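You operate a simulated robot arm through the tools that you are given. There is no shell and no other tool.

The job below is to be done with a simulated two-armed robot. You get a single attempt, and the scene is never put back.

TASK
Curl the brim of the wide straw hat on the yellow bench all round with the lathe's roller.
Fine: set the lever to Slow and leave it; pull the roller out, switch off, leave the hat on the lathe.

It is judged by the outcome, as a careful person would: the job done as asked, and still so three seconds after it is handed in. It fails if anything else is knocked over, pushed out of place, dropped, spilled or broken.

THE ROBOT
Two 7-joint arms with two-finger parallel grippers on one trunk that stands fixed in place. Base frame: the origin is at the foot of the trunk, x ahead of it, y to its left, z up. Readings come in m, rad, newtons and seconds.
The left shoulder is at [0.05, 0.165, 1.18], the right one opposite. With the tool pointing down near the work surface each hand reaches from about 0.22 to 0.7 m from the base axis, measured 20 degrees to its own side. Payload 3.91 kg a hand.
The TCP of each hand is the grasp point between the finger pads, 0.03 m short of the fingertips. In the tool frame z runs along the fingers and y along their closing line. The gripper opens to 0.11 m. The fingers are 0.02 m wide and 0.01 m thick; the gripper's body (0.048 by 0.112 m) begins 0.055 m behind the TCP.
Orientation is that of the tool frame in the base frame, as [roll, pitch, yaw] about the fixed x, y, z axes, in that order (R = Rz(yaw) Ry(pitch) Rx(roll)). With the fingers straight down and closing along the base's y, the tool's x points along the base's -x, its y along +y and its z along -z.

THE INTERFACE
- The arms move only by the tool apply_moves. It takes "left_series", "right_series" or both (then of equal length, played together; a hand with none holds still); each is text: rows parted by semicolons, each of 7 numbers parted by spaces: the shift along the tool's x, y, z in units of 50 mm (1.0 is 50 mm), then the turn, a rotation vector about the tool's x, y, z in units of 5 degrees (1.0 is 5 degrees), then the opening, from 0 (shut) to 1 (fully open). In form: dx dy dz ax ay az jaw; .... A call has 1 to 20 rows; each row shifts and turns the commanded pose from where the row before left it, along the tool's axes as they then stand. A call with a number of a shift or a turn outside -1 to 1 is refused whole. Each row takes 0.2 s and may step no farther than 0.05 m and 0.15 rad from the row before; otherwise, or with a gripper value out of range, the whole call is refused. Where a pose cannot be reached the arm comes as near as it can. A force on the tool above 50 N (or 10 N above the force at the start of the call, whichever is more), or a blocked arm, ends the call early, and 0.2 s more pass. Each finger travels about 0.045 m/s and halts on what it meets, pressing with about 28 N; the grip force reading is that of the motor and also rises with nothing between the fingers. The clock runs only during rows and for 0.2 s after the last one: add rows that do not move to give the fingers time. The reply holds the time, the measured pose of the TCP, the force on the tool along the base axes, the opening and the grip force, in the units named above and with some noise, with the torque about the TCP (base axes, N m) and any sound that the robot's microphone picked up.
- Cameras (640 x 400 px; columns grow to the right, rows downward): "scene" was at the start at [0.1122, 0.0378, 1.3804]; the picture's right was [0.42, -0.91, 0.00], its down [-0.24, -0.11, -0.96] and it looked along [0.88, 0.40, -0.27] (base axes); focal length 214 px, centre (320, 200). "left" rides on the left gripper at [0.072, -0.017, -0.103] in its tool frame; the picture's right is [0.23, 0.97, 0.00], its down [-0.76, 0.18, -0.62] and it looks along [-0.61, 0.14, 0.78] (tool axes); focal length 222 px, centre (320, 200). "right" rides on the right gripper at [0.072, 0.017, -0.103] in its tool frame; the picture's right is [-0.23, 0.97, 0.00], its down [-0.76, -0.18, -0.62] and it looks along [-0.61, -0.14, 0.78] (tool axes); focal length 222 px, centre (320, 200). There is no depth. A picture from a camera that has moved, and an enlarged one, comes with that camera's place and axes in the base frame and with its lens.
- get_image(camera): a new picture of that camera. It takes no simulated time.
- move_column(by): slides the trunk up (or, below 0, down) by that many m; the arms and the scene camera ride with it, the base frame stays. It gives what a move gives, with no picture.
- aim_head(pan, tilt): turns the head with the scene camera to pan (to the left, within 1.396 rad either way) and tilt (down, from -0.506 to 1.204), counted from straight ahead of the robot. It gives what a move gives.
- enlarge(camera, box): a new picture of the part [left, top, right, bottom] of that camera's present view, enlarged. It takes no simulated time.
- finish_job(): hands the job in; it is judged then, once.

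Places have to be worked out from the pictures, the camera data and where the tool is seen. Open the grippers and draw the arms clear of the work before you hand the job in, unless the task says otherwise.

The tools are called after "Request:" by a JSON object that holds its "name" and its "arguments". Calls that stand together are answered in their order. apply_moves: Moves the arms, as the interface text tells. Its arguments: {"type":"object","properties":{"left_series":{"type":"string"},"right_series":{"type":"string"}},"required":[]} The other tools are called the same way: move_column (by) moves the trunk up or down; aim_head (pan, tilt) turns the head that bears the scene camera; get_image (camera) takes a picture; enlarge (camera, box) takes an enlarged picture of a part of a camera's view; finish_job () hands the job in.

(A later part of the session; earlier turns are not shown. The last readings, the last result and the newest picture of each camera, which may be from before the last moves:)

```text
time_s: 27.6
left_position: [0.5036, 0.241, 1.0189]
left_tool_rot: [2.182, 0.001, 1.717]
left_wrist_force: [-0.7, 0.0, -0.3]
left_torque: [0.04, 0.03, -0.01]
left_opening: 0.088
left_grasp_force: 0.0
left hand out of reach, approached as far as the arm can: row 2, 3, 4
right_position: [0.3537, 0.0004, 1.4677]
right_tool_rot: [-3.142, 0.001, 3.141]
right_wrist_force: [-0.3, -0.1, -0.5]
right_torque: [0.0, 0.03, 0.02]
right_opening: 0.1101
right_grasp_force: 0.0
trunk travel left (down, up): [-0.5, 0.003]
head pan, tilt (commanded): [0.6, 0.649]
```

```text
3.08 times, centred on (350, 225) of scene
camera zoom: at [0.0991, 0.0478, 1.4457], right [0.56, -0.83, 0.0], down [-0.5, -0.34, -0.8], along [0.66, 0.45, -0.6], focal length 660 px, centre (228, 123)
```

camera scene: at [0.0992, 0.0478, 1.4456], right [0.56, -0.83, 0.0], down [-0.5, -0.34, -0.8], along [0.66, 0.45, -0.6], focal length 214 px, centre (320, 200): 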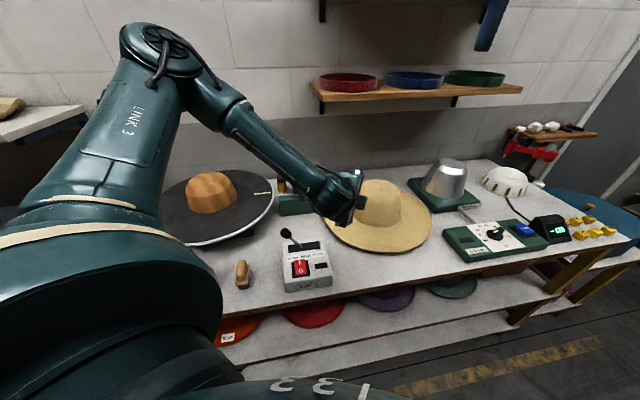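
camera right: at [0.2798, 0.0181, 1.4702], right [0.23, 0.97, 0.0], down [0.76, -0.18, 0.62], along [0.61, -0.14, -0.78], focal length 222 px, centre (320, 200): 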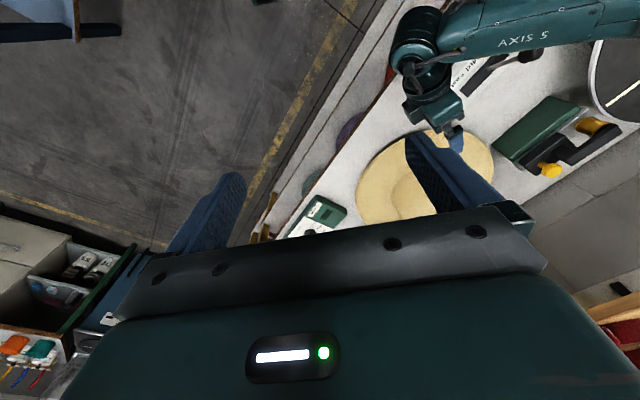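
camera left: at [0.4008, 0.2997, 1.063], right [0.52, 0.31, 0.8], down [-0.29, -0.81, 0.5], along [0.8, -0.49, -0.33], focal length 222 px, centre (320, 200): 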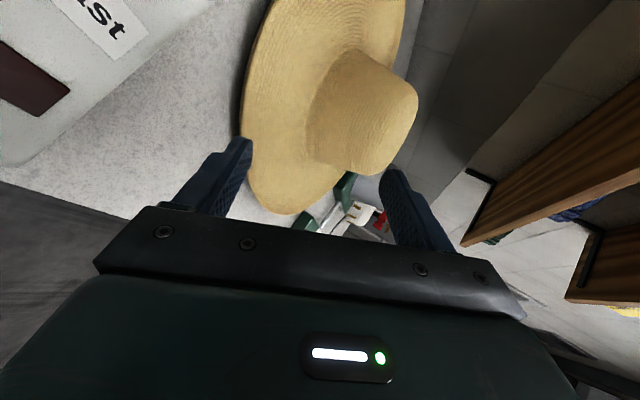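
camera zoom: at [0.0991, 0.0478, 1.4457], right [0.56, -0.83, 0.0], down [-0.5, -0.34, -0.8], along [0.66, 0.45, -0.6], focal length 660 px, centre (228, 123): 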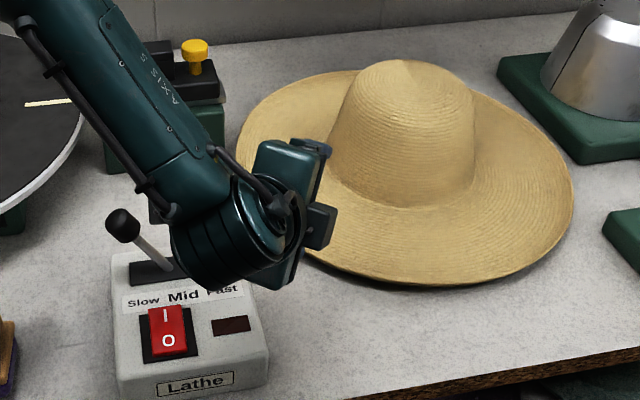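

The arm won't go further right and down in this posture; raising the trunk seems to have made it worse. I'll raise the hand, lower the trunk 0.2 m so the forearm comes in flatter, and try again.

Request:
{"name": "apply_moves", "arguments": {"left_series": "0 0.547 -0.381 0 0 0 0.8; 0 0.547 -0.381 0 0 0 0.8; 0 0.547 -0.381 0 0 0 0.8; 0 0.547 -0.381 0 0 0 0.8; 0 0.547 -0.381 0 0 0 0.8"}}

Request:
{"name": "move_column", "arguments": {"by": -0.2}}

Request:
{"name": "get_image", "arguments": {"camera": "scene"}}

```text
time_s: 28.8
left_position: [0.5038, 0.2438, 1.1843]
left_tool_rot: [2.181, -0.001, 1.718]
left_wrist_force: [-0.3, 0.4, 0.8]
left_torque: [-0.01, 0.0, -0.02]
left_opening: 0.088
left_grasp_force: 0.0
right_position: [0.3514, 0.0005, 1.467]
right_tool_rot: [3.141, 0.0, -3.141]
right_wrist_force: [0.6, 0.1, -0.8]
right_torque: [0.0, -0.02, -0.03]
right_opening: 0.1105
right_grasp_force: 0.0
trunk travel left (down, up): [-0.5, 0.003]
head pan, tilt (commanded): [0.6, 0.649]
```

```text
time_s: 30.9
left_position: [0.505, 0.2438, 0.9848]
left_tool_rot: [2.18, -0.001, 1.719]
left_wrist_force: [0.2, 0.9, 1.2]
left_torque: [0.0, 0.01, 0.02]
left_opening: 0.0881
left_grasp_force: 0.1
right_position: [0.3527, -0.0001, 1.2665]
right_tool_rot: [3.141, 0.0, 3.141]
right_wrist_force: [-1.0, -0.6, -0.2]
right_torque: [0.04, -0.02, 0.0]
right_opening: 0.1099
right_grasp_force: 0.1
trunk travel left (down, up): [-0.3, 0.203]
head pan, tilt (commanded): [0.6, 0.649]
```

```text
taken
camera scene: at [0.0989, 0.0477, 1.2458], right [0.56, -0.83, 0.0], down [-0.5, -0.34, -0.8], along [0.66, 0.45, -0.6], focal length 214 px, centre (320, 200)
```

scene: 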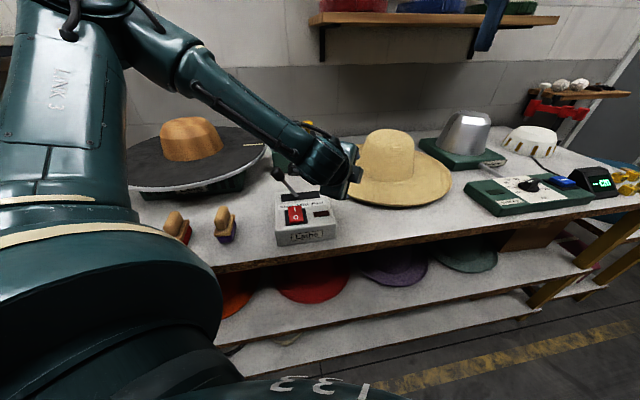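

Now a test of moving right by 4 cm in this lower-trunk posture.

Request:
{"name": "apply_moves", "arguments": {"left_series": "-0.8 0 0 0 0 0 0.8"}}

```text
time_s: 31.4
left_position: [0.5117, 0.2038, 0.9834]
left_tool_rot: [2.181, 0.001, 1.719]
left_wrist_force: [-0.9, 0.5, 0.4]
left_torque: [0.02, -0.01, 0.01]
left_opening: 0.0883
left_grasp_force: 0.1
right_position: [0.3533, 0.0001, 1.2682]
right_tool_rot: [3.14, 0.0, 3.141]
right_wrist_force: [-1.0, -0.8, 0.8]
right_torque: [0.03, 0.0, 0.0]
right_opening: 0.11
right_grasp_force: 0.0
trunk travel left (down, up): [-0.3, 0.203]
head pan, tilt (commanded): [0.6, 0.649]
```

That worked, so the lower trunk helps. I'll step down and right a bit more and look at the brim from there.

Request:
{"name": "apply_moves", "arguments": {"left_series": "-0.4 -0.41 0.286 0 0 0 0.6; 0 -0.41 0.286 0 0 0 0.6"}}

Request:
{"name": "get_image", "arguments": {"camera": "left"}}

Request:
{"name": "enlarge", "arguments": {"camera": "scene", "box": [260, 120, 460, 250]}}

```text
time_s: 31.9
left_position: [0.5164, 0.1835, 0.9323]
left_tool_rot: [2.18, 0.0, 1.72]
left_wrist_force: [-0.2, -0.3, 0.0]
left_torque: [-0.04, -0.01, 0.0]
left_opening: 0.0662
left_grasp_force: 0.1
right_position: [0.3524, 0.0003, 1.2688]
right_tool_rot: [-3.141, 0.0, -3.141]
right_wrist_force: [0.3, -1.3, 0.9]
right_torque: [0.03, 0.01, -0.02]
right_opening: 0.1099
right_grasp_force: 0.0
trunk travel left (down, up): [-0.3, 0.203]
head pan, tilt (commanded): [0.6, 0.649]
```

```text
taken
camera left: at [0.4128, 0.2414, 0.9769], right [0.52, 0.31, 0.8], down [-0.29, -0.81, 0.5], along [0.8, -0.49, -0.33], focal length 222 px, centre (320, 200)
```

left: 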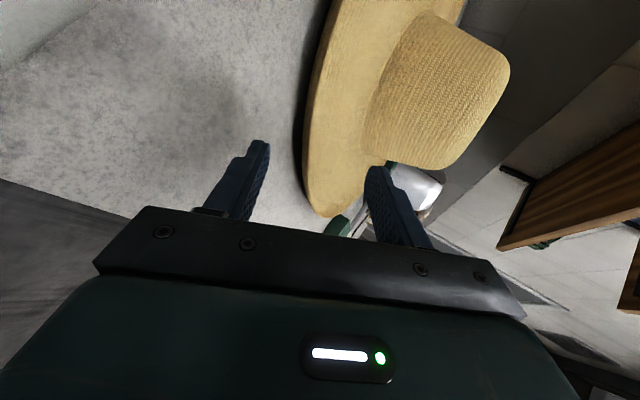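

```text
3.08 times, centred on (360, 185) of scene
camera zoom: at [0.0992, 0.0477, 1.2457], right [0.56, -0.83, 0.0], down [-0.5, -0.34, -0.8], along [0.66, 0.45, -0.6], focal length 660 px, centre (197, 246)
```

zoom: 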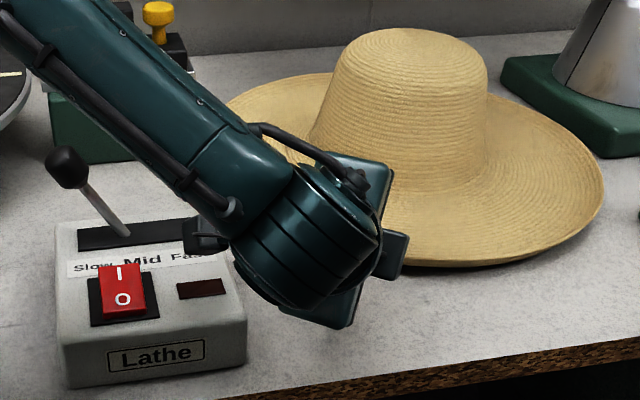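

The circle fit across views gives hat centre ≈(0.783, 0.241), R≈0.2155, edge z≈0.876. I'll turn to azimuth 20° and tilt 25°, and shift to a low standoff just outside the near brim edge.

Request:
{"name": "apply_moves", "arguments": {"left_series": "0 0 0 0 0.626 -0.437 0.6; 0 0 0 0 0.626 -0.437 0.6; 0 0 0 0 0.626 -0.437 0.6; -0.748 -0.426 -0.05 0 0 0 0.5; 0 0 0 -1 0 0 0.4; 0 0 0 -1 0 0 0.4"}}

Request:
{"name": "get_image", "arguments": {"camera": "left"}}

Request:
{"name": "enlarge", "arguments": {"camera": "scene", "box": [260, 120, 460, 250]}}

```text
time_s: 33.4
left_position: [0.5038, 0.1888, 0.9417]
left_tool_rot: [2.004, -0.002, 1.919]
left_wrist_force: [-0.1, 0.2, -0.2]
left_torque: [0.03, 0.01, 0.03]
left_opening: 0.044
left_grasp_force: 0.1
left hand out of reach, approached as far as the arm can: row 4, 5, 6
right_position: [0.3531, 0.0011, 1.2673]
right_tool_rot: [3.14, -0.001, -3.14]
right_wrist_force: [0.1, -0.8, -1.1]
right_torque: [-0.01, 0.0, 0.0]
right_opening: 0.1101
right_grasp_force: 0.0
trunk travel left (down, up): [-0.3, 0.203]
head pan, tilt (commanded): [0.6, 0.649]
```

```text
taken
camera left: at [0.3848, 0.2229, 0.9693], right [0.31, 0.35, 0.88], down [-0.2, -0.88, 0.42], along [0.93, -0.31, -0.2], focal length 222 px, centre (320, 200)
```

left: 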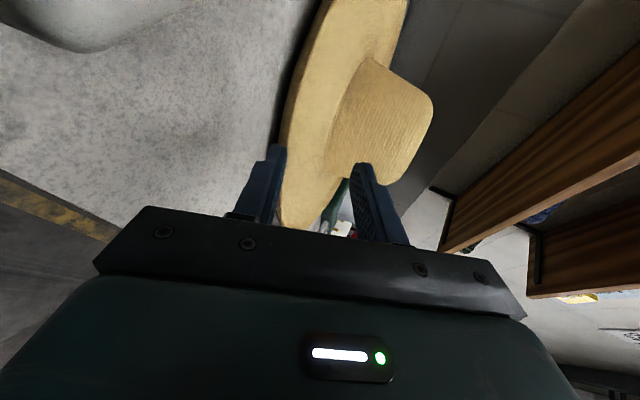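

```text
3.08 times, centred on (360, 185) of scene
camera zoom: at [0.099, 0.0477, 1.2457], right [0.56, -0.83, 0.0], down [-0.5, -0.34, -0.8], along [0.66, 0.45, -0.6], focal length 660 px, centre (197, 246)
```

zoom: 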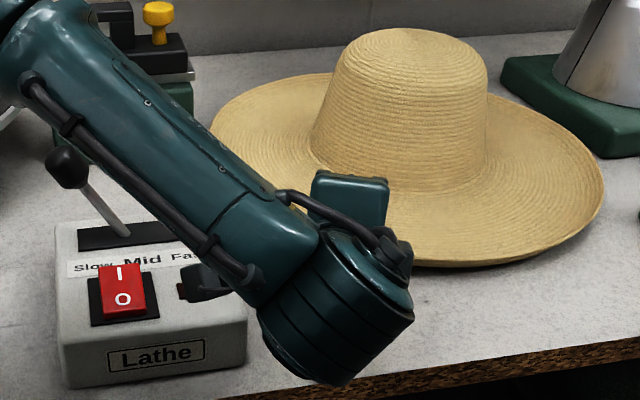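

Again limited at azimuth 20°. I'll view the whole scene to judge the arm's posture.

Request:
{"name": "get_image", "arguments": {"camera": "scene"}}

Request:
{"name": "get_image", "arguments": {"camera": "right"}}

```text
taken
camera scene: at [0.099, 0.0477, 1.2457], right [0.56, -0.83, 0.0], down [-0.5, -0.34, -0.8], along [0.66, 0.45, -0.6], focal length 214 px, centre (320, 200)
```

scene: 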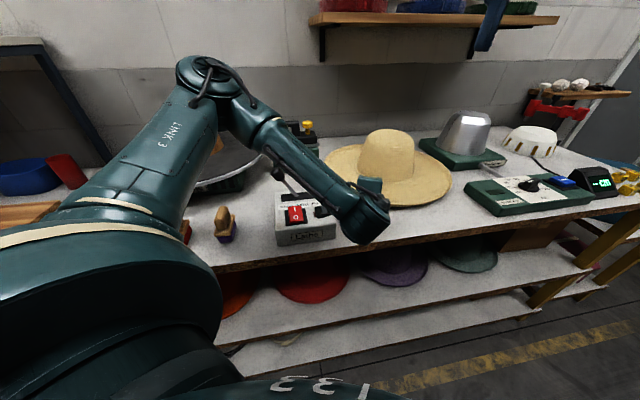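

```text
taken
camera right: at [0.2798, 0.0181, 1.3702], right [0.23, 0.97, 0.0], down [0.76, -0.18, 0.62], along [0.61, -0.14, -0.78], focal length 222 px, centre (320, 200)
```

right: 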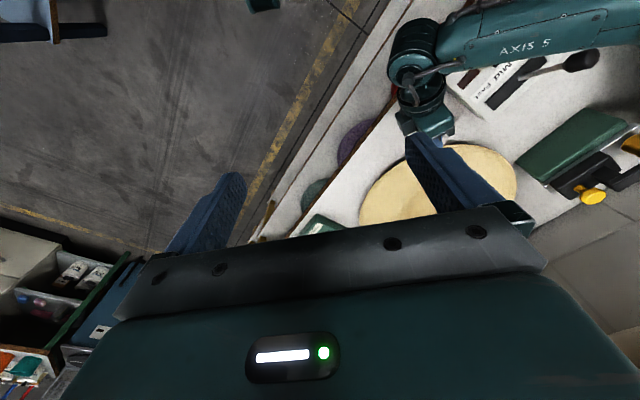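

The left wrist can't bend enough to face the hat from here. A cleaner option is the right arm: its forearm naturally points left, there are no obstacles at the hat's near-right edge, and it can still reach the plate's near side. First I'll lift the left hand clear and start turning it back to point down.

Request:
{"name": "apply_moves", "arguments": {"left_series": "0 0.816 -0.38 0 0 0 0.5; 0 0.816 -0.38 0 0 0 0.6; 0 0.816 -0.38 0 0 0 0.7; 0 0.816 -0.38 0 0 0 0.8; 0 0 0 1 0 0 1; 0 0 0 1 0 0 1; 0 0 0 1 0 0 1; 0 0 0 1 0 0 1; 0 0 0 1 0 0 1; 0 0 0 1 0 0 1; 0 0 0 1 0 0 1; 0 0 0 1 0 0 1; 0 0 0 1 0 0 1; 0 0 0 1 0 0 1; 0 0 0 1 0 0 1; 0 0 0 1 0 0 1; 0 0 0 1 0 0 1"}}

Request:
{"name": "get_image", "arguments": {"camera": "scene"}}

```text
time_s: 37.0
left_position: [0.5045, 0.2093, 1.126]
left_tool_rot: [-3.141, 0.0, 1.918]
left_wrist_force: [0.3, 0.3, 0.1]
left_torque: [0.01, 0.0, 0.0]
left_opening: 0.1103
left_grasp_force: 0.0
left hand out of reach, approached as far as the arm can: row 17
right_position: [0.3525, 0.0006, 1.2676]
right_tool_rot: [3.14, 0.0, 3.141]
right_wrist_force: [0.1, -0.1, -0.3]
right_torque: [-0.01, -0.01, -0.02]
right_opening: 0.1099
right_grasp_force: 0.1
trunk travel left (down, up): [-0.3, 0.203]
head pan, tilt (commanded): [0.6, 0.649]
```

```text
taken
camera scene: at [0.0987, 0.048, 1.2457], right [0.56, -0.83, 0.0], down [-0.5, -0.34, -0.8], along [0.66, 0.45, -0.6], focal length 214 px, centre (320, 200)
```

scene: 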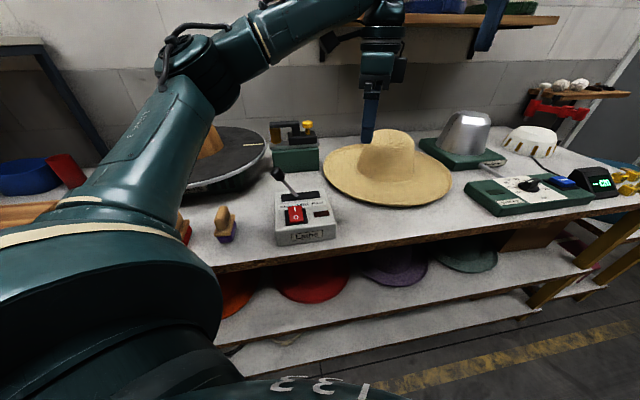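

The left tool now points straight down and the lever is untouched. I'll rotate the wrist back to its default and carry the left hand out to the upper left, where its camera can watch the lathe.

Request:
{"name": "apply_moves", "arguments": {"left_series": "0 0 -0.4 0 0 -1 1; 0 0 -0.4 0 0 -1 1; 0 0 -0.4 0 0 -1 1; 0 0 0 0 0 -1 1; 0 0 0 0 0 -1 1; 0 0 0 0 0 -1 1; 0 0 0 0 0 -1 1; 0 0 0 0 0 -1 1; 0 0 0 0 0 -1 1; 0 0 0 0 0 -1 1; 0 0 0 0 0 -1 1; 0 0 0 0 0 -1 1; 0 0 0 0 0 -1 1; 0 0 0 0 0 -1 1"}}

Request:
{"name": "apply_moves", "arguments": {"left_series": "0.674 0.651 -0.105 0 0 0 1; 0.674 0.651 -0.105 0 0 0 1; 0.674 0.651 -0.105 0 0 0 1; 0.674 0.651 -0.105 0 0 0 1; 0.674 0.651 -0.105 0 0 0 1; 0.674 0.651 -0.105 0 0 0 1; 0.674 0.651 -0.105 0 0 0 1; 0.674 0.651 -0.105 0 0 0 1; 0.674 0.651 -0.105 0 0 0 1; 0.674 0.651 -0.105 0 0 0 1; 0.674 0.651 -0.105 0 0 0 1; 0.674 0.651 -0.105 0 0 0 1"}}

Request:
{"name": "get_image", "arguments": {"camera": "left"}}

Request:
{"name": "get_image", "arguments": {"camera": "scene"}}

```text
time_s: 40.0
left_position: [0.4895, 0.2214, 1.1768]
left_tool_rot: [-3.141, 0.003, 3.142]
left_wrist_force: [-0.3, 0.0, 0.0]
left_torque: [-0.01, -0.01, -0.01]
left_opening: 0.1101
left_grasp_force: 0.1
left hand out of reach, approached as far as the arm can: row 1, 2, 3
right_position: [0.3515, 0.0004, 1.268]
right_tool_rot: [3.141, 0.001, -3.141]
right_wrist_force: [0.5, 0.7, -1.1]
right_torque: [-0.01, -0.01, 0.01]
right_opening: 0.1101
right_grasp_force: 0.0
trunk travel left (down, up): [-0.3, 0.203]
head pan, tilt (commanded): [0.6, 0.649]
```

```text
time_s: 42.5
left_position: [0.0835, 0.6151, 1.2392]
left_tool_rot: [-3.142, 0.003, 3.141]
left_wrist_force: [0.0, -0.6, 0.3]
left_torque: [0.01, -0.02, -0.01]
left_opening: 0.1098
left_grasp_force: 0.0
right_position: [0.3533, 0.0005, 1.2676]
right_tool_rot: [3.14, 0.0, 3.141]
right_wrist_force: [0.2, -0.8, 0.3]
right_torque: [0.03, -0.02, 0.01]
right_opening: 0.1099
right_grasp_force: 0.1
trunk travel left (down, up): [-0.3, 0.203]
head pan, tilt (commanded): [0.6, 0.649]
```

```text
taken
camera left: at [0.0122, 0.5976, 1.3409], right [-0.23, 0.97, 0.0], down [0.76, 0.18, 0.62], along [0.61, 0.14, -0.78], focal length 222 px, centre (320, 200)
```

left: 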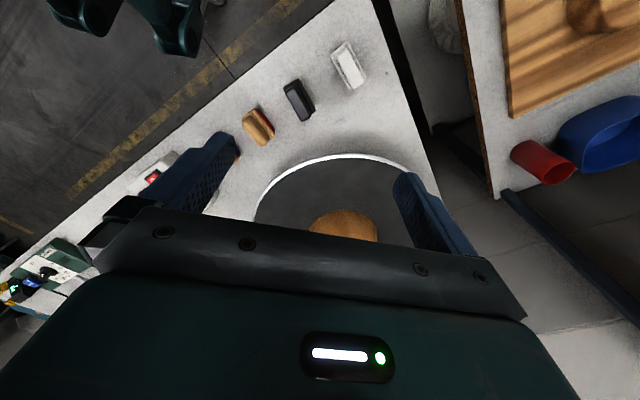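

```text
taken
camera scene: at [0.0988, 0.0479, 1.2457], right [0.56, -0.83, 0.0], down [-0.5, -0.34, -0.8], along [0.66, 0.45, -0.6], focal length 214 px, centre (320, 200)
```

scene: 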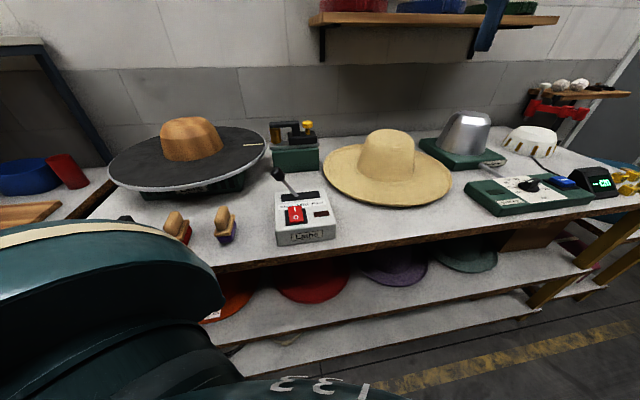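

The left arm is out of the way and the view is clear. I'll zoom on the lathe block, the hat and the roller from this lower viewpoint to refine my measurements.

Request:
{"name": "enlarge", "arguments": {"camera": "scene", "box": [95, 100, 275, 212]}}

Request:
{"name": "enlarge", "arguments": {"camera": "scene", "box": [310, 115, 470, 215]}}

Request:
{"name": "enlarge", "arguments": {"camera": "scene", "box": [240, 110, 340, 172]}}

```text
3.56 times, centred on (185, 156) of scene
camera zoom: at [0.0988, 0.0479, 1.2457], right [0.56, -0.83, 0.0], down [-0.5, -0.34, -0.8], along [0.66, 0.45, -0.6], focal length 763 px, centre (800, 356)
```

zoom: 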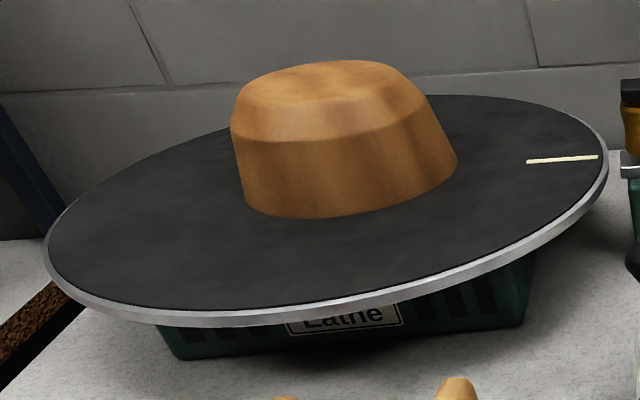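

```text
4.00 times, centred on (390, 165) of scene
camera zoom: at [0.0988, 0.0479, 1.2457], right [0.56, -0.83, 0.0], down [-0.5, -0.34, -0.8], along [0.66, 0.45, -0.6], focal length 858 px, centre (40, 340)
```

zoom: 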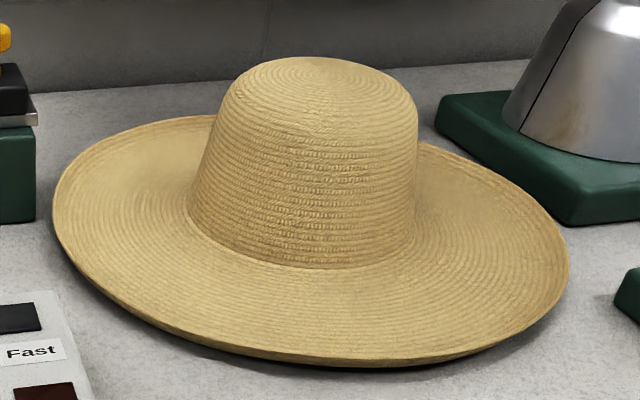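

```text
6.40 times, centred on (290, 141) of scene
camera zoom: at [0.0988, 0.0479, 1.2457], right [0.56, -0.83, 0.0], down [-0.5, -0.34, -0.8], along [0.66, 0.45, -0.6], focal length 1373 px, centre (512, 578)
```

zoom: 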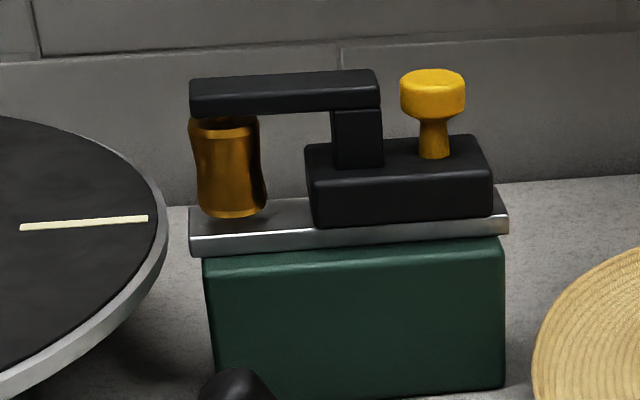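

Two estimates of the bench height differ by about 15 mm, which matters for slipping a finger under the brim. I'll bring the right hand, fingers shut, to a free spot on the bench near the hat to touch off the surface gently.

Request:
{"name": "apply_moves", "arguments": {"right_series": "-0.55 0.1333 0.7058 0 0 0 0.5; -0.55 0.1333 0.7058 0 0 0 0; -0.55 0.1333 0.7058 0 0 0 0; -0.55 0.1333 0.7058 0 0 0 0; -0.55 0.1333 0.7058 0 0 0 0; -0.55 0.1333 0.7058 0 0 0 0; -0.55 0.1333 0.7058 0 0 0 0; -0.55 0.1333 0.7058 0 0 0 0; -0.55 0.1333 0.7058 0 0 0 0; 0 0 0 0 0 0 0"}}

Request:
{"name": "get_image", "arguments": {"camera": "right"}}

Request:
{"name": "get_image", "arguments": {"camera": "scene"}}

```text
time_s: 44.8
left_position: [0.0854, 0.6139, 1.2376]
left_tool_rot: [3.141, 0.002, 3.141]
left_wrist_force: [0.4, 0.8, -0.5]
left_torque: [-0.02, 0.01, 0.01]
left_opening: 0.1099
left_grasp_force: 0.1
right_position: [0.5837, 0.0579, 0.9588]
right_tool_rot: [-3.141, -0.002, -3.136]
right_wrist_force: [-0.1, 0.0, -0.1]
right_torque: [-0.03, -0.01, -0.01]
right_opening: 0.0
right_grasp_force: 27.6
right hand out of reach, approached as far as the arm can: row 9
trunk travel left (down, up): [-0.3, 0.203]
head pan, tilt (commanded): [0.6, 0.649]
```

```text
taken
camera right: at [0.5118, 0.0761, 1.0617], right [0.22, 0.98, 0.0], down [0.76, -0.17, 0.62], along [0.61, -0.14, -0.78], focal length 222 px, centre (320, 200)
```

right: 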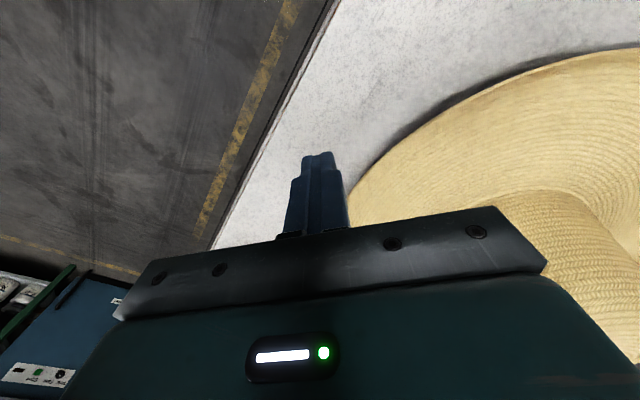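

```text
taken
camera scene: at [0.099, 0.0481, 1.2457], right [0.56, -0.83, 0.0], down [-0.5, -0.34, -0.8], along [0.66, 0.45, -0.6], focal length 214 px, centre (320, 200)
```

scene: 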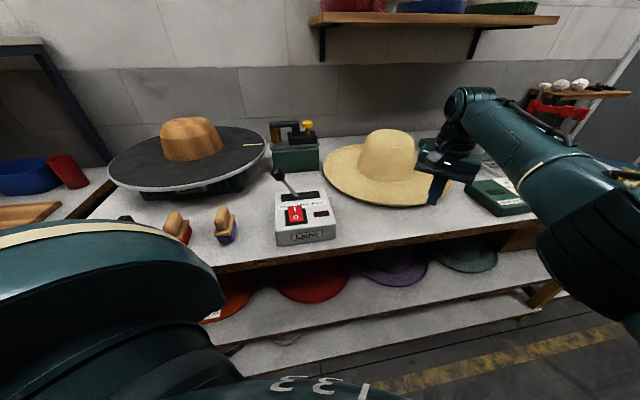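

The closed fingers are over free bench about 5 cm from the brim. I'll descend slowly until contact.

Request:
{"name": "apply_moves", "arguments": {"right_series": "0 0 0.4 0 0 0 0; 0 0 0.4 0 0 0 0; 0 0 0.1 0 0 0 0; 0 0 0.1 0 0 0 0; 0 0 0.1 0 0 0 0; 0 0 0.1 0 0 0 0; 0 0 0.1 0 0 0 0; 0 0 0.1 0 0 0 0; 0 0 0.1 0 0 0 0; 0 0 0.1 0 0 0 0; 0 0 0.1 0 0 0 0; 0 0 0.1 0 0 0 0"}}

```text
time_s: 47.0
left_position: [0.0824, 0.6138, 1.2395]
left_tool_rot: [3.139, 0.004, -3.141]
left_wrist_force: [-0.2, -0.2, 0.4]
left_torque: [0.03, 0.01, -0.01]
left_opening: 0.11
left_grasp_force: 0.1
right_position: [0.5851, 0.0555, 0.8908]
right_tool_rot: [-3.141, 0.017, -3.14]
right_wrist_force: [-13.1, -7.3, 18.6]
right_torque: [-0.19, 0.56, 0.14]
right_opening: 0.0
right_grasp_force: 27.8
trunk travel left (down, up): [-0.3, 0.203]
head pan, tilt (commanded): [0.6, 0.649]
stopped in row 11 (right hand): the force on the tool passed its limit at 54 N (the readings are from after the stop); the commanded pose is now the measured one
```

Contact puts the bench top at z≈0.861. That makes the brim edge ≈0.883 and hat centre ≈(0.773, 0.238), with the plate top ≈0.962. I'll lift the right hand and turn it for the pinch, closing axis vertical and camera on its right side.

Request:
{"name": "apply_moves", "arguments": {"right_series": "0.3 -0.2 -0.8 0 0 0 0.2; 0.5 -0.3 -0.8 0 0 0 0.4; 0.5 -0.3 -0.6 0 0 0 0.4; 0 0 0 0 0 -1 0.4; 0 0 0 0 0 -1 0.4; 0 0 0 0 0 -1 0.4; 0 0 0 0 0 -1 0.4; 0 0 0 0 0 -1 0.4; 0 0 0 0 0 -1 0.4; 0 0 0 0 0 -1 0.4; 0 0 0 0 0 -1 0.4; 0 0 0 0 0 -1 0.4; 0 0 0 0 0 -1 0.4; 0 0 0 0 0 -1 0.4; 0 0 0 0 0 -1 0.4; 0 0 0 0 0 -1 0.4; 0 0 0 0 0 -1 0.4; 0 0 0 0 0 -1 0.4; 0 0 0 0 0 -1 0.4; 0 0 0 0 0 -1 0.4"}}

```text
time_s: 51.2
left_position: [0.0846, 0.6147, 1.2383]
left_tool_rot: [-3.14, 0.001, -3.141]
left_wrist_force: [0.9, -0.1, -0.9]
left_torque: [-0.02, 0.01, 0.01]
left_opening: 0.1102
left_grasp_force: 0.0
right_position: [0.5211, 0.0159, 0.9946]
right_tool_rot: [-3.128, 0.001, -1.655]
right_wrist_force: [-0.2, -0.3, 0.1]
right_torque: [0.03, 0.02, -0.01]
right_opening: 0.044
right_grasp_force: 0.0
trunk travel left (down, up): [-0.3, 0.203]
head pan, tilt (commanded): [0.6, 0.649]
```

Orientation is on track. Now I'll tilt forward 60° and swing the approach azimuth to about 40°.

Request:
{"name": "apply_moves", "arguments": {"right_series": "0 0 0 1 0 0 0.4; 0 0 0 1 0 0 0.4; 0 0 0 1 0 0 0.4; 0 0 0 1 0 0 0.4; 0 0 0 1 0 0 0.4; 0 0 0 1 0 0 0.4; 0 0 0 1 0 0 0.4; 0 0 0 1 0 0 0.4; 0 0 0 1 0 0 0.4; 0 0 0 1 0 0 0.4; 0 0 0 1 0 0 0.4; 0 0 0 1 0 0 0.4"}}

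Request:
{"name": "apply_moves", "arguments": {"right_series": "0 0 0 0 -0.866 -0.5 0.4; 0 0 0 0 -0.866 -0.5 0.4; 0 0 0 0 -0.866 -0.5 0.4; 0 0 0 0 -0.866 -0.5 0.4; 0 0 0 0 -0.866 -0.5 0.4; 0 0 0 0 -0.866 -0.5 0.4; 0 0 0 0 -0.866 -0.5 0.4; 0 0 0 0 -0.866 -0.5 0.4; 0 0 0 0 -0.866 -0.5 0.4"}}

Request:
{"name": "get_image", "arguments": {"camera": "right"}}

Request:
{"name": "get_image", "arguments": {"camera": "scene"}}

```text
time_s: 53.8
left_position: [0.0863, 0.6136, 1.2383]
left_tool_rot: [3.14, 0.002, 3.141]
left_wrist_force: [0.2, -0.8, 0.7]
left_torque: [0.02, -0.02, -0.02]
left_opening: 0.11
left_grasp_force: 0.1
right_position: [0.5207, 0.0156, 0.9933]
right_tool_rot: [-2.079, 0.0, -1.658]
right_wrist_force: [0.4, -0.1, 0.8]
right_torque: [0.0, -0.01, 0.05]
right_opening: 0.0439
right_grasp_force: 0.2
trunk travel left (down, up): [-0.3, 0.203]
head pan, tilt (commanded): [0.6, 0.649]
```

```text
time_s: 55.8
left_position: [0.0854, 0.6141, 1.2386]
left_tool_rot: [-3.141, 0.002, -3.141]
left_wrist_force: [0.2, -1.1, -0.2]
left_torque: [0.04, -0.02, 0.01]
left_opening: 0.1098
left_grasp_force: 0.1
right_position: [0.5205, 0.0162, 0.994]
right_tool_rot: [-2.082, -0.01, -0.869]
right_wrist_force: [0.0, -0.1, 0.5]
right_torque: [0.0, 0.02, -0.02]
right_opening: 0.044
right_grasp_force: 0.0
trunk travel left (down, up): [-0.3, 0.203]
head pan, tilt (commanded): [0.6, 0.649]
```

```text
taken
camera right: at [0.4918, -0.1021, 1.0303], right [-0.51, -0.14, -0.85], down [-0.84, 0.29, 0.45], along [0.18, 0.95, -0.26], focal length 222 px, centre (320, 200)
```

right: 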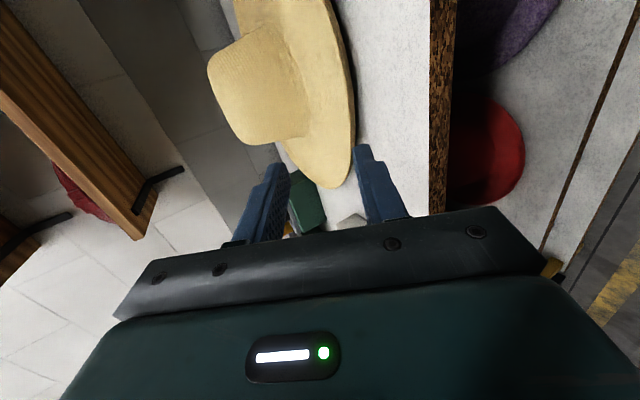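

```text
taken
camera scene: at [0.099, 0.0477, 1.2457], right [0.56, -0.83, 0.0], down [-0.5, -0.34, -0.8], along [0.66, 0.45, -0.6], focal length 214 px, centre (320, 200)
```

scene: 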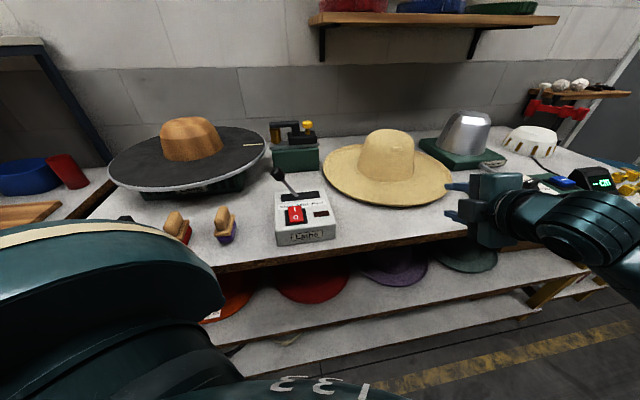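

The right arm sits naturally here, and its camera confirms the brim edge where I estimated it (radius ≈0.212 at z≈0.883). I'll go to a standoff 5 cm back along the approach axis with the jaw narrowed.

Request:
{"name": "apply_moves", "arguments": {"right_series": "-0.051 0.19 0.677 0 0 0 0.4; -0.051 0.19 0.677 0 0 0 0.3; -0.051 0.19 0.677 0 0 0 0.25; 0 0 0 0 0 0 0.25"}}

Request:
{"name": "get_image", "arguments": {"camera": "right"}}

Request:
{"name": "enlarge", "arguments": {"camera": "scene", "box": [370, 150, 530, 250]}}

```text
time_s: 56.8
left_position: [0.085, 0.615, 1.2381]
left_tool_rot: [-3.141, 0.001, -3.141]
left_wrist_force: [-0.9, -0.2, -0.1]
left_torque: [0.0, -0.01, -0.01]
left_opening: 0.1101
left_grasp_force: 0.0
right_position: [0.5733, 0.0711, 0.92]
right_tool_rot: [-2.082, -0.009, -0.871]
right_wrist_force: [0.2, -0.1, 1.3]
right_torque: [-0.03, 0.03, 0.04]
right_opening: 0.0275
right_grasp_force: 0.1
trunk travel left (down, up): [-0.3, 0.203]
head pan, tilt (commanded): [0.6, 0.649]
```

```text
taken
camera right: at [0.5438, -0.0468, 0.9563], right [-0.51, -0.14, -0.85], down [-0.84, 0.29, 0.45], along [0.19, 0.95, -0.27], focal length 222 px, centre (320, 200)
```

right: 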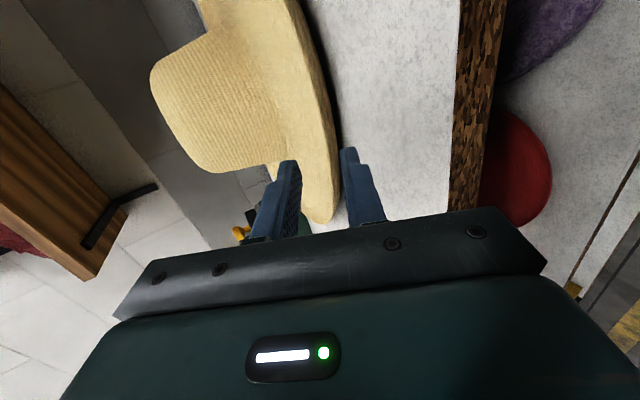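

```text
4.00 times, centred on (450, 200) of scene
camera zoom: at [0.099, 0.0478, 1.2457], right [0.56, -0.83, 0.0], down [-0.5, -0.34, -0.8], along [0.66, 0.45, -0.6], focal length 858 px, centre (-200, 200)
```

zoom: 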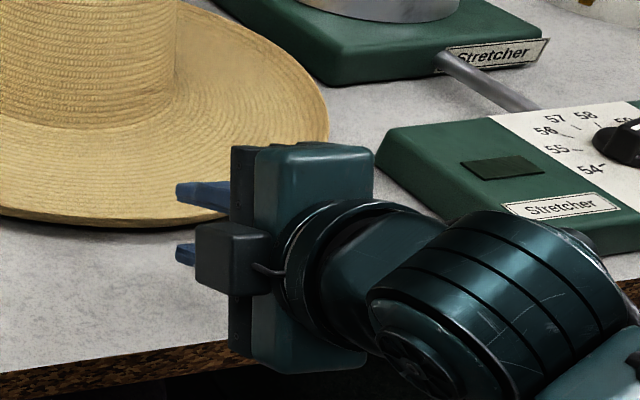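

A very useful view: the two fingers straddle the brim plane. I'll zoom the right camera between the fingertips to judge the brim's profile.

Request:
{"name": "enlarge", "arguments": {"camera": "right", "box": [240, 80, 400, 230]}}

Request:
{"name": "enlarge", "arguments": {"camera": "scene", "box": [390, 180, 450, 230]}}

```text
2.67 times, centred on (320, 155) of right
camera zoom: at [0.5438, -0.0468, 0.9563], right [-0.51, -0.14, -0.85], down [-0.84, 0.29, 0.45], along [0.19, 0.95, -0.27], focal length 592 px, centre (320, 320)
```

zoom: 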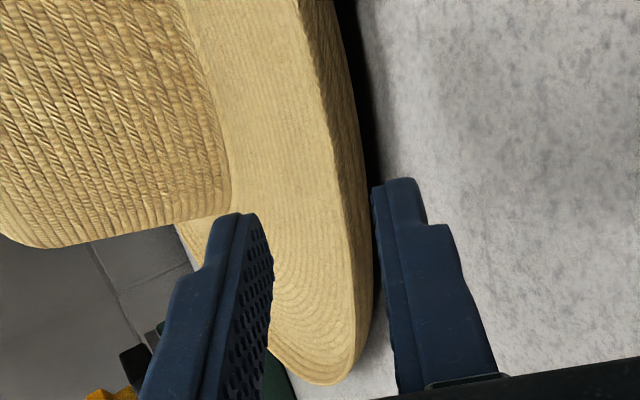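

```text
8.00 times, centred on (420, 205) of scene
camera zoom: at [0.099, 0.0478, 1.2457], right [0.56, -0.83, 0.0], down [-0.5, -0.34, -0.8], along [0.66, 0.45, -0.6], focal length 1716 px, centre (-480, 160)
```

zoom: 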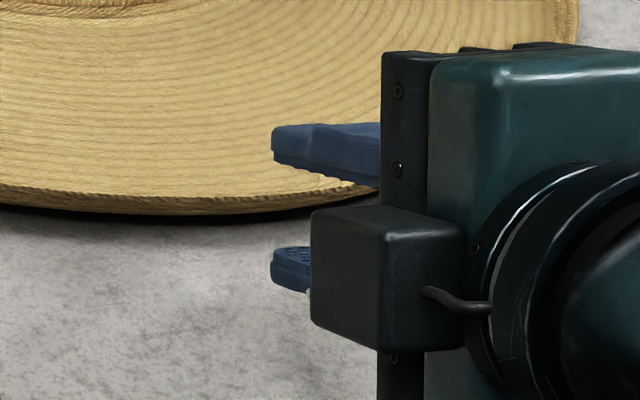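

The brim edge is about 7 mm thick with a dark gap below it, and it lies between the two fingers. I'll advance 2 cm along the tool axis and look again.

Request:
{"name": "apply_moves", "arguments": {"right_series": "0 0 0.2 0 0 0 0.25; 0 0 0.2 0 0 0 0.25"}}

Request:
{"name": "enlarge", "arguments": {"camera": "right", "box": [240, 80, 400, 230]}}

Request:
{"name": "enlarge", "arguments": {"camera": "scene", "box": [380, 170, 450, 230]}}

```text
time_s: 57.4
left_position: [0.085, 0.6141, 1.238]
left_tool_rot: [3.142, 0.002, 3.141]
left_wrist_force: [-0.1, -0.2, -1.2]
left_torque: [0.01, 0.02, 0.0]
left_opening: 0.11
left_grasp_force: 0.1
right_position: [0.5858, 0.0808, 0.9084]
right_tool_rot: [-2.082, -0.008, -0.871]
right_wrist_force: [0.0, -0.9, -0.6]
right_torque: [0.0, -0.01, 0.0]
right_opening: 0.0275
right_grasp_force: 0.0
trunk travel left (down, up): [-0.3, 0.203]
head pan, tilt (commanded): [0.6, 0.649]
```

```text
2.67 times, centred on (320, 155) of right
camera zoom: at [0.5576, -0.0367, 0.9459], right [-0.51, -0.14, -0.85], down [-0.84, 0.29, 0.45], along [0.19, 0.95, -0.26], focal length 592 px, centre (320, 320)
```

zoom: 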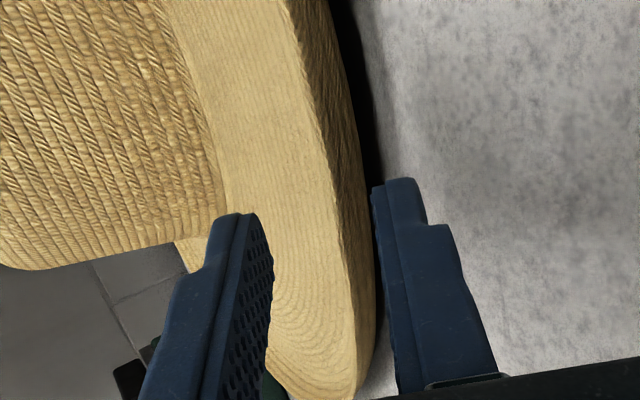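

```text
6.67 times, centred on (415, 200) of scene
camera zoom: at [0.0991, 0.0478, 1.2457], right [0.56, -0.83, 0.0], down [-0.5, -0.34, -0.8], along [0.66, 0.45, -0.6], focal length 1430 px, centre (-313, 200)
```

zoom: 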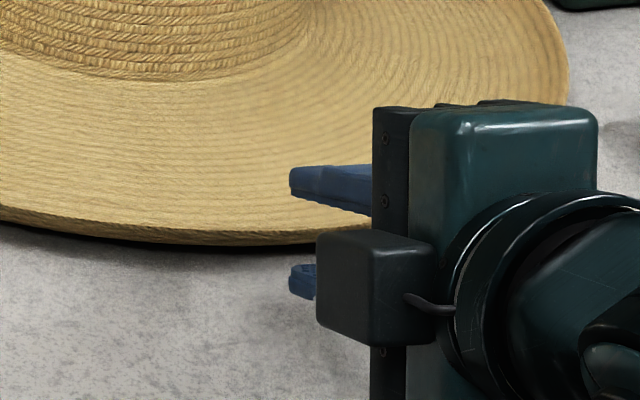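

The lower fingertip is just outside and below the brim edge. I'll go 2 cm further along the axis so it slips under the edge, then check.

Request:
{"name": "apply_moves", "arguments": {"right_series": "0 0 0.2 0 0 0 0.25; 0 0 0.2 0 0 0 0.25"}}

Request:
{"name": "enlarge", "arguments": {"camera": "right", "box": [240, 80, 400, 230]}}

Request:
{"name": "enlarge", "arguments": {"camera": "scene", "box": [380, 170, 450, 230]}}

```text
time_s: 58.0
left_position: [0.0854, 0.615, 1.2394]
left_tool_rot: [-3.14, 0.003, 3.141]
left_wrist_force: [0.3, -0.1, -0.4]
left_torque: [0.0, 0.01, 0.0]
left_opening: 0.11
left_grasp_force: 0.1
right_position: [0.6009, 0.0922, 0.8996]
right_tool_rot: [-2.082, -0.009, -0.873]
right_wrist_force: [-0.8, -0.1, -0.6]
right_torque: [0.01, 0.03, -0.02]
right_opening: 0.0273
right_grasp_force: 0.1
trunk travel left (down, up): [-0.3, 0.203]
head pan, tilt (commanded): [0.6, 0.649]
```

```text
2.67 times, centred on (320, 155) of right
camera zoom: at [0.5717, -0.0253, 0.9358], right [-0.51, -0.14, -0.85], down [-0.84, 0.29, 0.45], along [0.19, 0.95, -0.27], focal length 592 px, centre (320, 320)
```

zoom: 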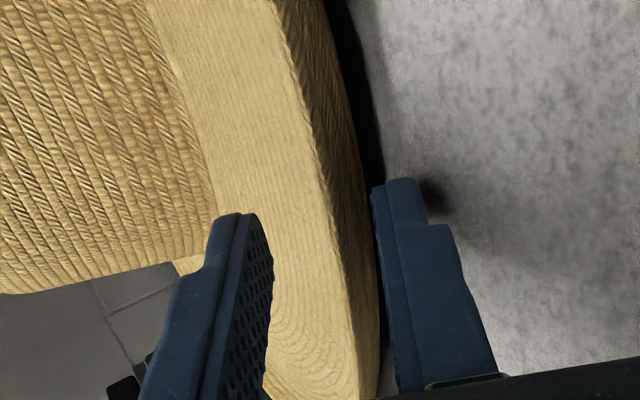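

```text
6.67 times, centred on (415, 200) of scene
camera zoom: at [0.0991, 0.0478, 1.2457], right [0.56, -0.83, 0.0], down [-0.5, -0.34, -0.8], along [0.66, 0.45, -0.6], focal length 1430 px, centre (-313, 200)
```

zoom: 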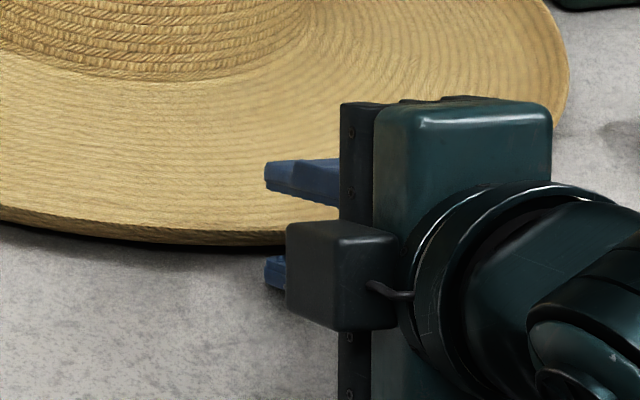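

The geometry fits: the lower tip is ~6 mm inside the edge and a few mm below it. I'll slide forward horizontally another 15 mm, dropping 2 mm.

Request:
{"name": "apply_moves", "arguments": {"right_series": "0 -0.056 0.141 0 0 0 0.25; 0 -0.056 0.141 0 0 0 0.25"}}

Request:
{"name": "enlarge", "arguments": {"camera": "right", "box": [240, 80, 400, 230]}}

Request:
{"name": "enlarge", "arguments": {"camera": "scene", "box": [380, 170, 450, 230]}}

```text
time_s: 58.6
left_position: [0.0853, 0.6146, 1.2387]
left_tool_rot: [-3.141, 0.001, 3.14]
left_wrist_force: [-0.5, -0.2, 0.3]
left_torque: [-0.02, 0.0, -0.01]
left_opening: 0.1099
left_grasp_force: 0.1
right_position: [0.6111, 0.1004, 0.8988]
right_tool_rot: [-2.083, -0.009, -0.872]
right_wrist_force: [0.2, 0.7, -0.1]
right_torque: [-0.04, 0.02, 0.01]
right_opening: 0.0272
right_grasp_force: 0.0
trunk travel left (down, up): [-0.3, 0.203]
head pan, tilt (commanded): [0.6, 0.649]
```

```text
2.67 times, centred on (320, 155) of right
camera zoom: at [0.5827, -0.0164, 0.9343], right [-0.51, -0.14, -0.85], down [-0.84, 0.29, 0.45], along [0.19, 0.95, -0.27], focal length 592 px, centre (320, 320)
```

zoom: 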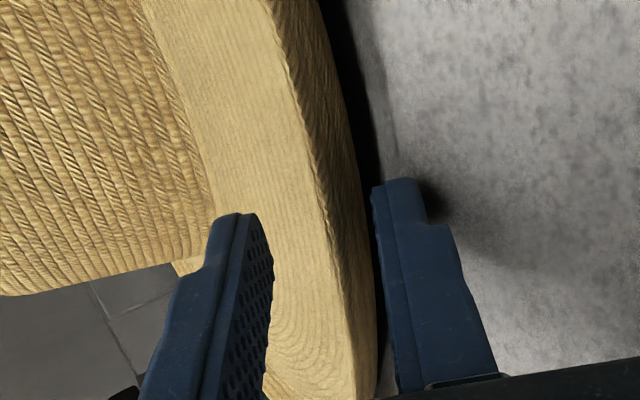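

```text
6.67 times, centred on (415, 200) of scene
camera zoom: at [0.099, 0.0478, 1.2457], right [0.56, -0.83, 0.0], down [-0.5, -0.34, -0.8], along [0.66, 0.45, -0.6], focal length 1430 px, centre (-313, 200)
```

zoom: 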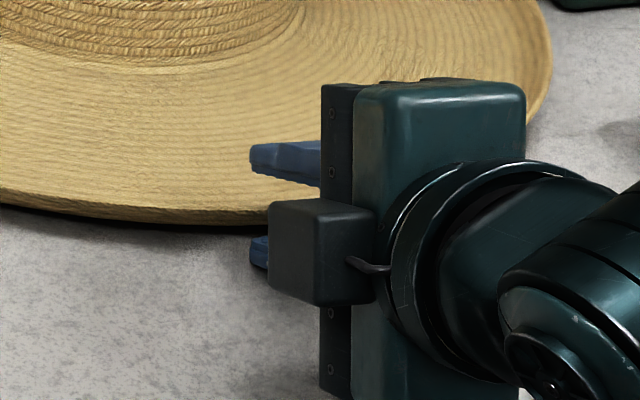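

The scene view shows the hat slid about 1 cm away as the lower finger met the sloping underside, so the tip is roughly 1 cm under the edge. I'll close the jaw now, lowering the hand as it closes so the lower finger stays put, and check the grip.

Request:
{"name": "apply_moves", "arguments": {"right_series": "0 0.07 0.05 0 0 0 0.15; 0 0.07 0.04 0 0 0 0.05; 0 0 0 0 0 0 0; 0 0 0 0 0 0 0; 0 0 0 0 0 0 0"}}

Request:
{"name": "enlarge", "arguments": {"camera": "right", "box": [240, 80, 400, 230]}}

Request:
{"name": "enlarge", "arguments": {"camera": "scene", "box": [320, 130, 460, 230]}}

```text
time_s: 59.8
left_position: [0.0837, 0.6139, 1.2398]
left_tool_rot: [3.142, 0.003, 3.141]
left_wrist_force: [0.1, 0.5, -0.5]
left_torque: [0.01, 0.02, 0.0]
left_opening: 0.1099
left_grasp_force: 0.1
right_position: [0.6125, 0.1006, 0.8959]
right_tool_rot: [-2.072, -0.01, -0.87]
right_wrist_force: [6.3, 4.3, 23.6]
right_torque: [0.68, -0.17, -0.19]
right_opening: 0.016
right_grasp_force: 28.1
trunk travel left (down, up): [-0.3, 0.203]
head pan, tilt (commanded): [0.6, 0.649]
```

```text
2.67 times, centred on (320, 155) of right
camera zoom: at [0.5829, -0.0163, 0.9304], right [-0.5, -0.13, -0.86], down [-0.85, 0.29, 0.45], along [0.19, 0.95, -0.26], focal length 592 px, centre (320, 320)
```

zoom: 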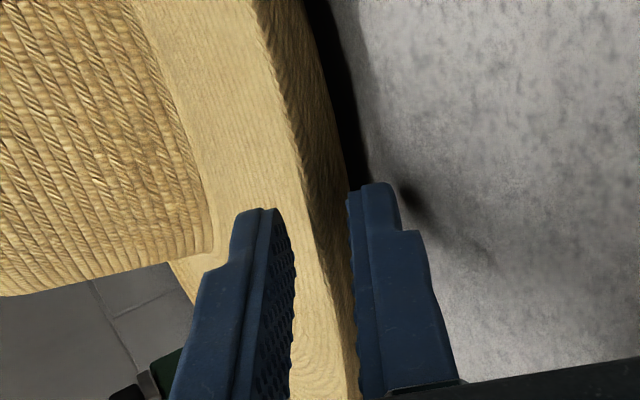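

```text
4.00 times, centred on (390, 180) of scene
camera zoom: at [0.0973, 0.0476, 1.2461], right [0.56, -0.83, 0.0], down [-0.5, -0.34, -0.8], along [0.66, 0.45, -0.6], focal length 858 px, centre (40, 280)
```

zoom: 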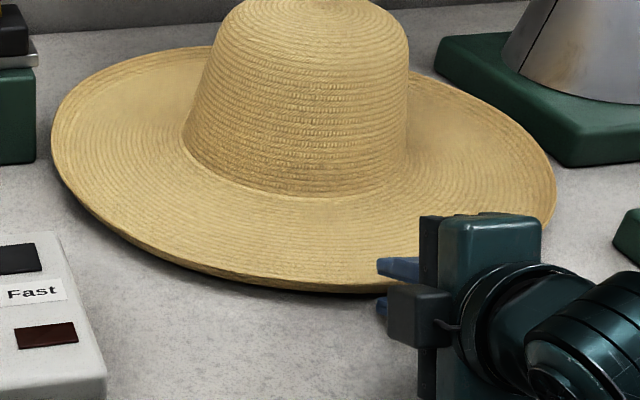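

The grip reads 28 N at 16 mm opening, and there's about 24 N upward on the tool, so the hand is pressing on the bench. I'll lift a few millimetres and then 2 cm, slowly, to see whether the brim comes along.

Request:
{"name": "apply_moves", "arguments": {"right_series": "0 -0.07 -0.039 0 0 0 0; 0 0 0 0 0 0 0; 0 -0.087 -0.049 0 0 0 0; 0 -0.087 -0.049 0 0 0 0; 0 -0.087 -0.049 0 0 0 0; 0 -0.087 -0.049 0 0 0 0; 0 0 0 0 0 0 0"}}

Request:
{"name": "enlarge", "arguments": {"camera": "right", "box": [240, 80, 400, 230]}}

Request:
{"name": "enlarge", "arguments": {"camera": "scene", "box": [320, 130, 460, 230]}}

```text
time_s: 61.4
left_position: [0.0856, 0.6141, 1.2378]
left_tool_rot: [-3.141, 0.003, -3.141]
left_wrist_force: [-1.0, 0.0, 0.0]
left_torque: [-0.02, 0.04, 0.05]
left_opening: 0.1103
left_grasp_force: 0.1
right_position: [0.6124, 0.0998, 0.9133]
right_tool_rot: [-2.082, -0.009, -0.873]
right_wrist_force: [-0.1, 0.1, -0.6]
right_torque: [0.01, 0.01, -0.03]
right_opening: 0.0
right_grasp_force: 28.0
trunk travel left (down, up): [-0.3, 0.203]
head pan, tilt (commanded): [0.6, 0.649]
```

```text
2.67 times, centred on (320, 155) of right
camera zoom: at [0.5835, -0.0169, 0.9494], right [-0.51, -0.14, -0.85], down [-0.84, 0.29, 0.45], along [0.19, 0.95, -0.27], focal length 592 px, centre (320, 320)
```

zoom: 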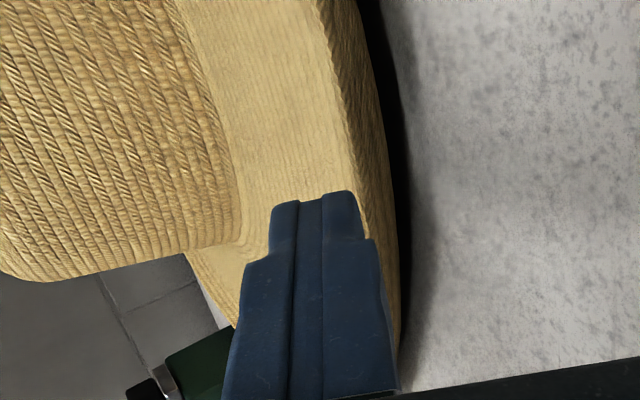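

```text
4.00 times, centred on (390, 180) of scene
camera zoom: at [0.0991, 0.0477, 1.2457], right [0.56, -0.83, 0.0], down [-0.5, -0.34, -0.8], along [0.66, 0.45, -0.6], focal length 858 px, centre (40, 280)
```

zoom: 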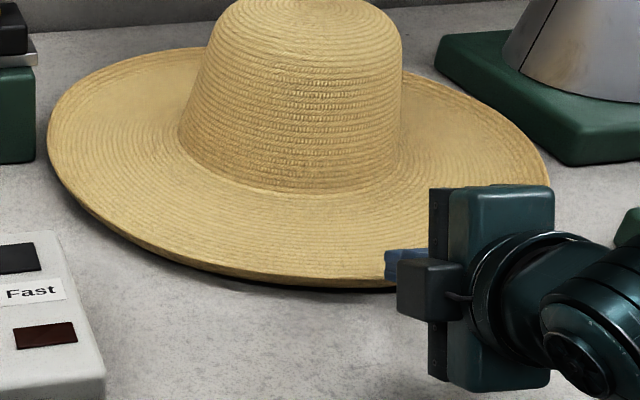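

It slipped out, so the fingertip wasn't really under the brim. I'll back off and flatten the hand in front of the bench edge so the right camera can look straight under the brim.

Request:
{"name": "apply_moves", "arguments": {"right_series": "0 0.326 -0.581 0 0 0 0.1; 0 0.326 -0.581 0 0 0 0.25; 0 0.326 -0.581 0 0 0 0.25; 0 0 0 1 0 0 0.25; 0 0 0 1 0 0 0.25; 0 0 0 1 0 0 0.25; 0 0 0 1 0 0 0.25; 0 0.3 0.05 0 0 0 0.25; 0 0.3 0.05 0 0 0 0.25"}}

Request:
{"name": "get_image", "arguments": {"camera": "right"}}

Request:
{"name": "get_image", "arguments": {"camera": "scene"}}

```text
time_s: 63.4
left_position: [0.085, 0.614, 1.2389]
left_tool_rot: [3.14, 0.003, 3.14]
left_wrist_force: [0.9, 0.3, 0.5]
left_torque: [-0.01, -0.02, 0.01]
left_opening: 0.1101
left_grasp_force: 0.0
right_position: [0.535, 0.0344, 0.8869]
right_tool_rot: [-1.727, -0.009, -0.871]
right_wrist_force: [0.0, -2.5, 8.4]
right_torque: [0.13, -0.13, -0.03]
right_opening: 0.0238
right_grasp_force: 0.0
trunk travel left (down, up): [-0.3, 0.203]
head pan, tilt (commanded): [0.6, 0.649]
```

```text
taken
camera right: at [0.5017, -0.0859, 0.8861], right [-0.26, 0.07, -0.96], down [-0.94, 0.21, 0.26], along [0.22, 0.98, 0.01], focal length 222 px, centre (320, 200)
```

right: 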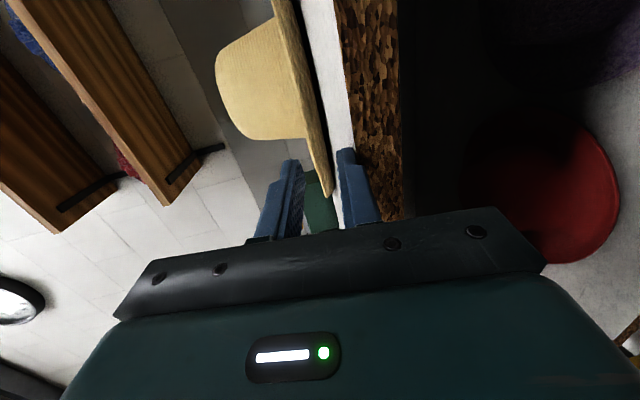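

```text
taken
camera scene: at [0.0982, 0.0474, 1.246], right [0.56, -0.83, 0.0], down [-0.5, -0.34, -0.8], along [0.66, 0.45, -0.6], focal length 214 px, centre (320, 200)
```

scene: 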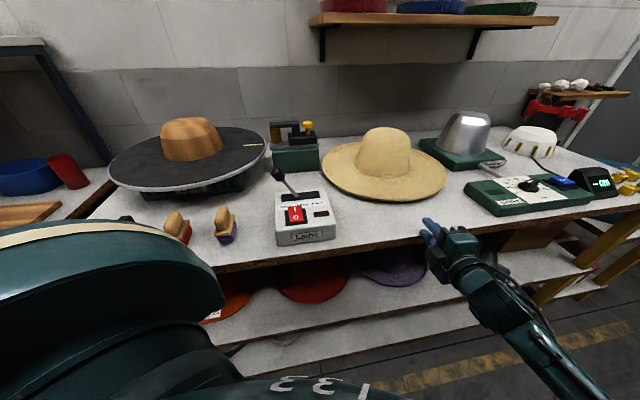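

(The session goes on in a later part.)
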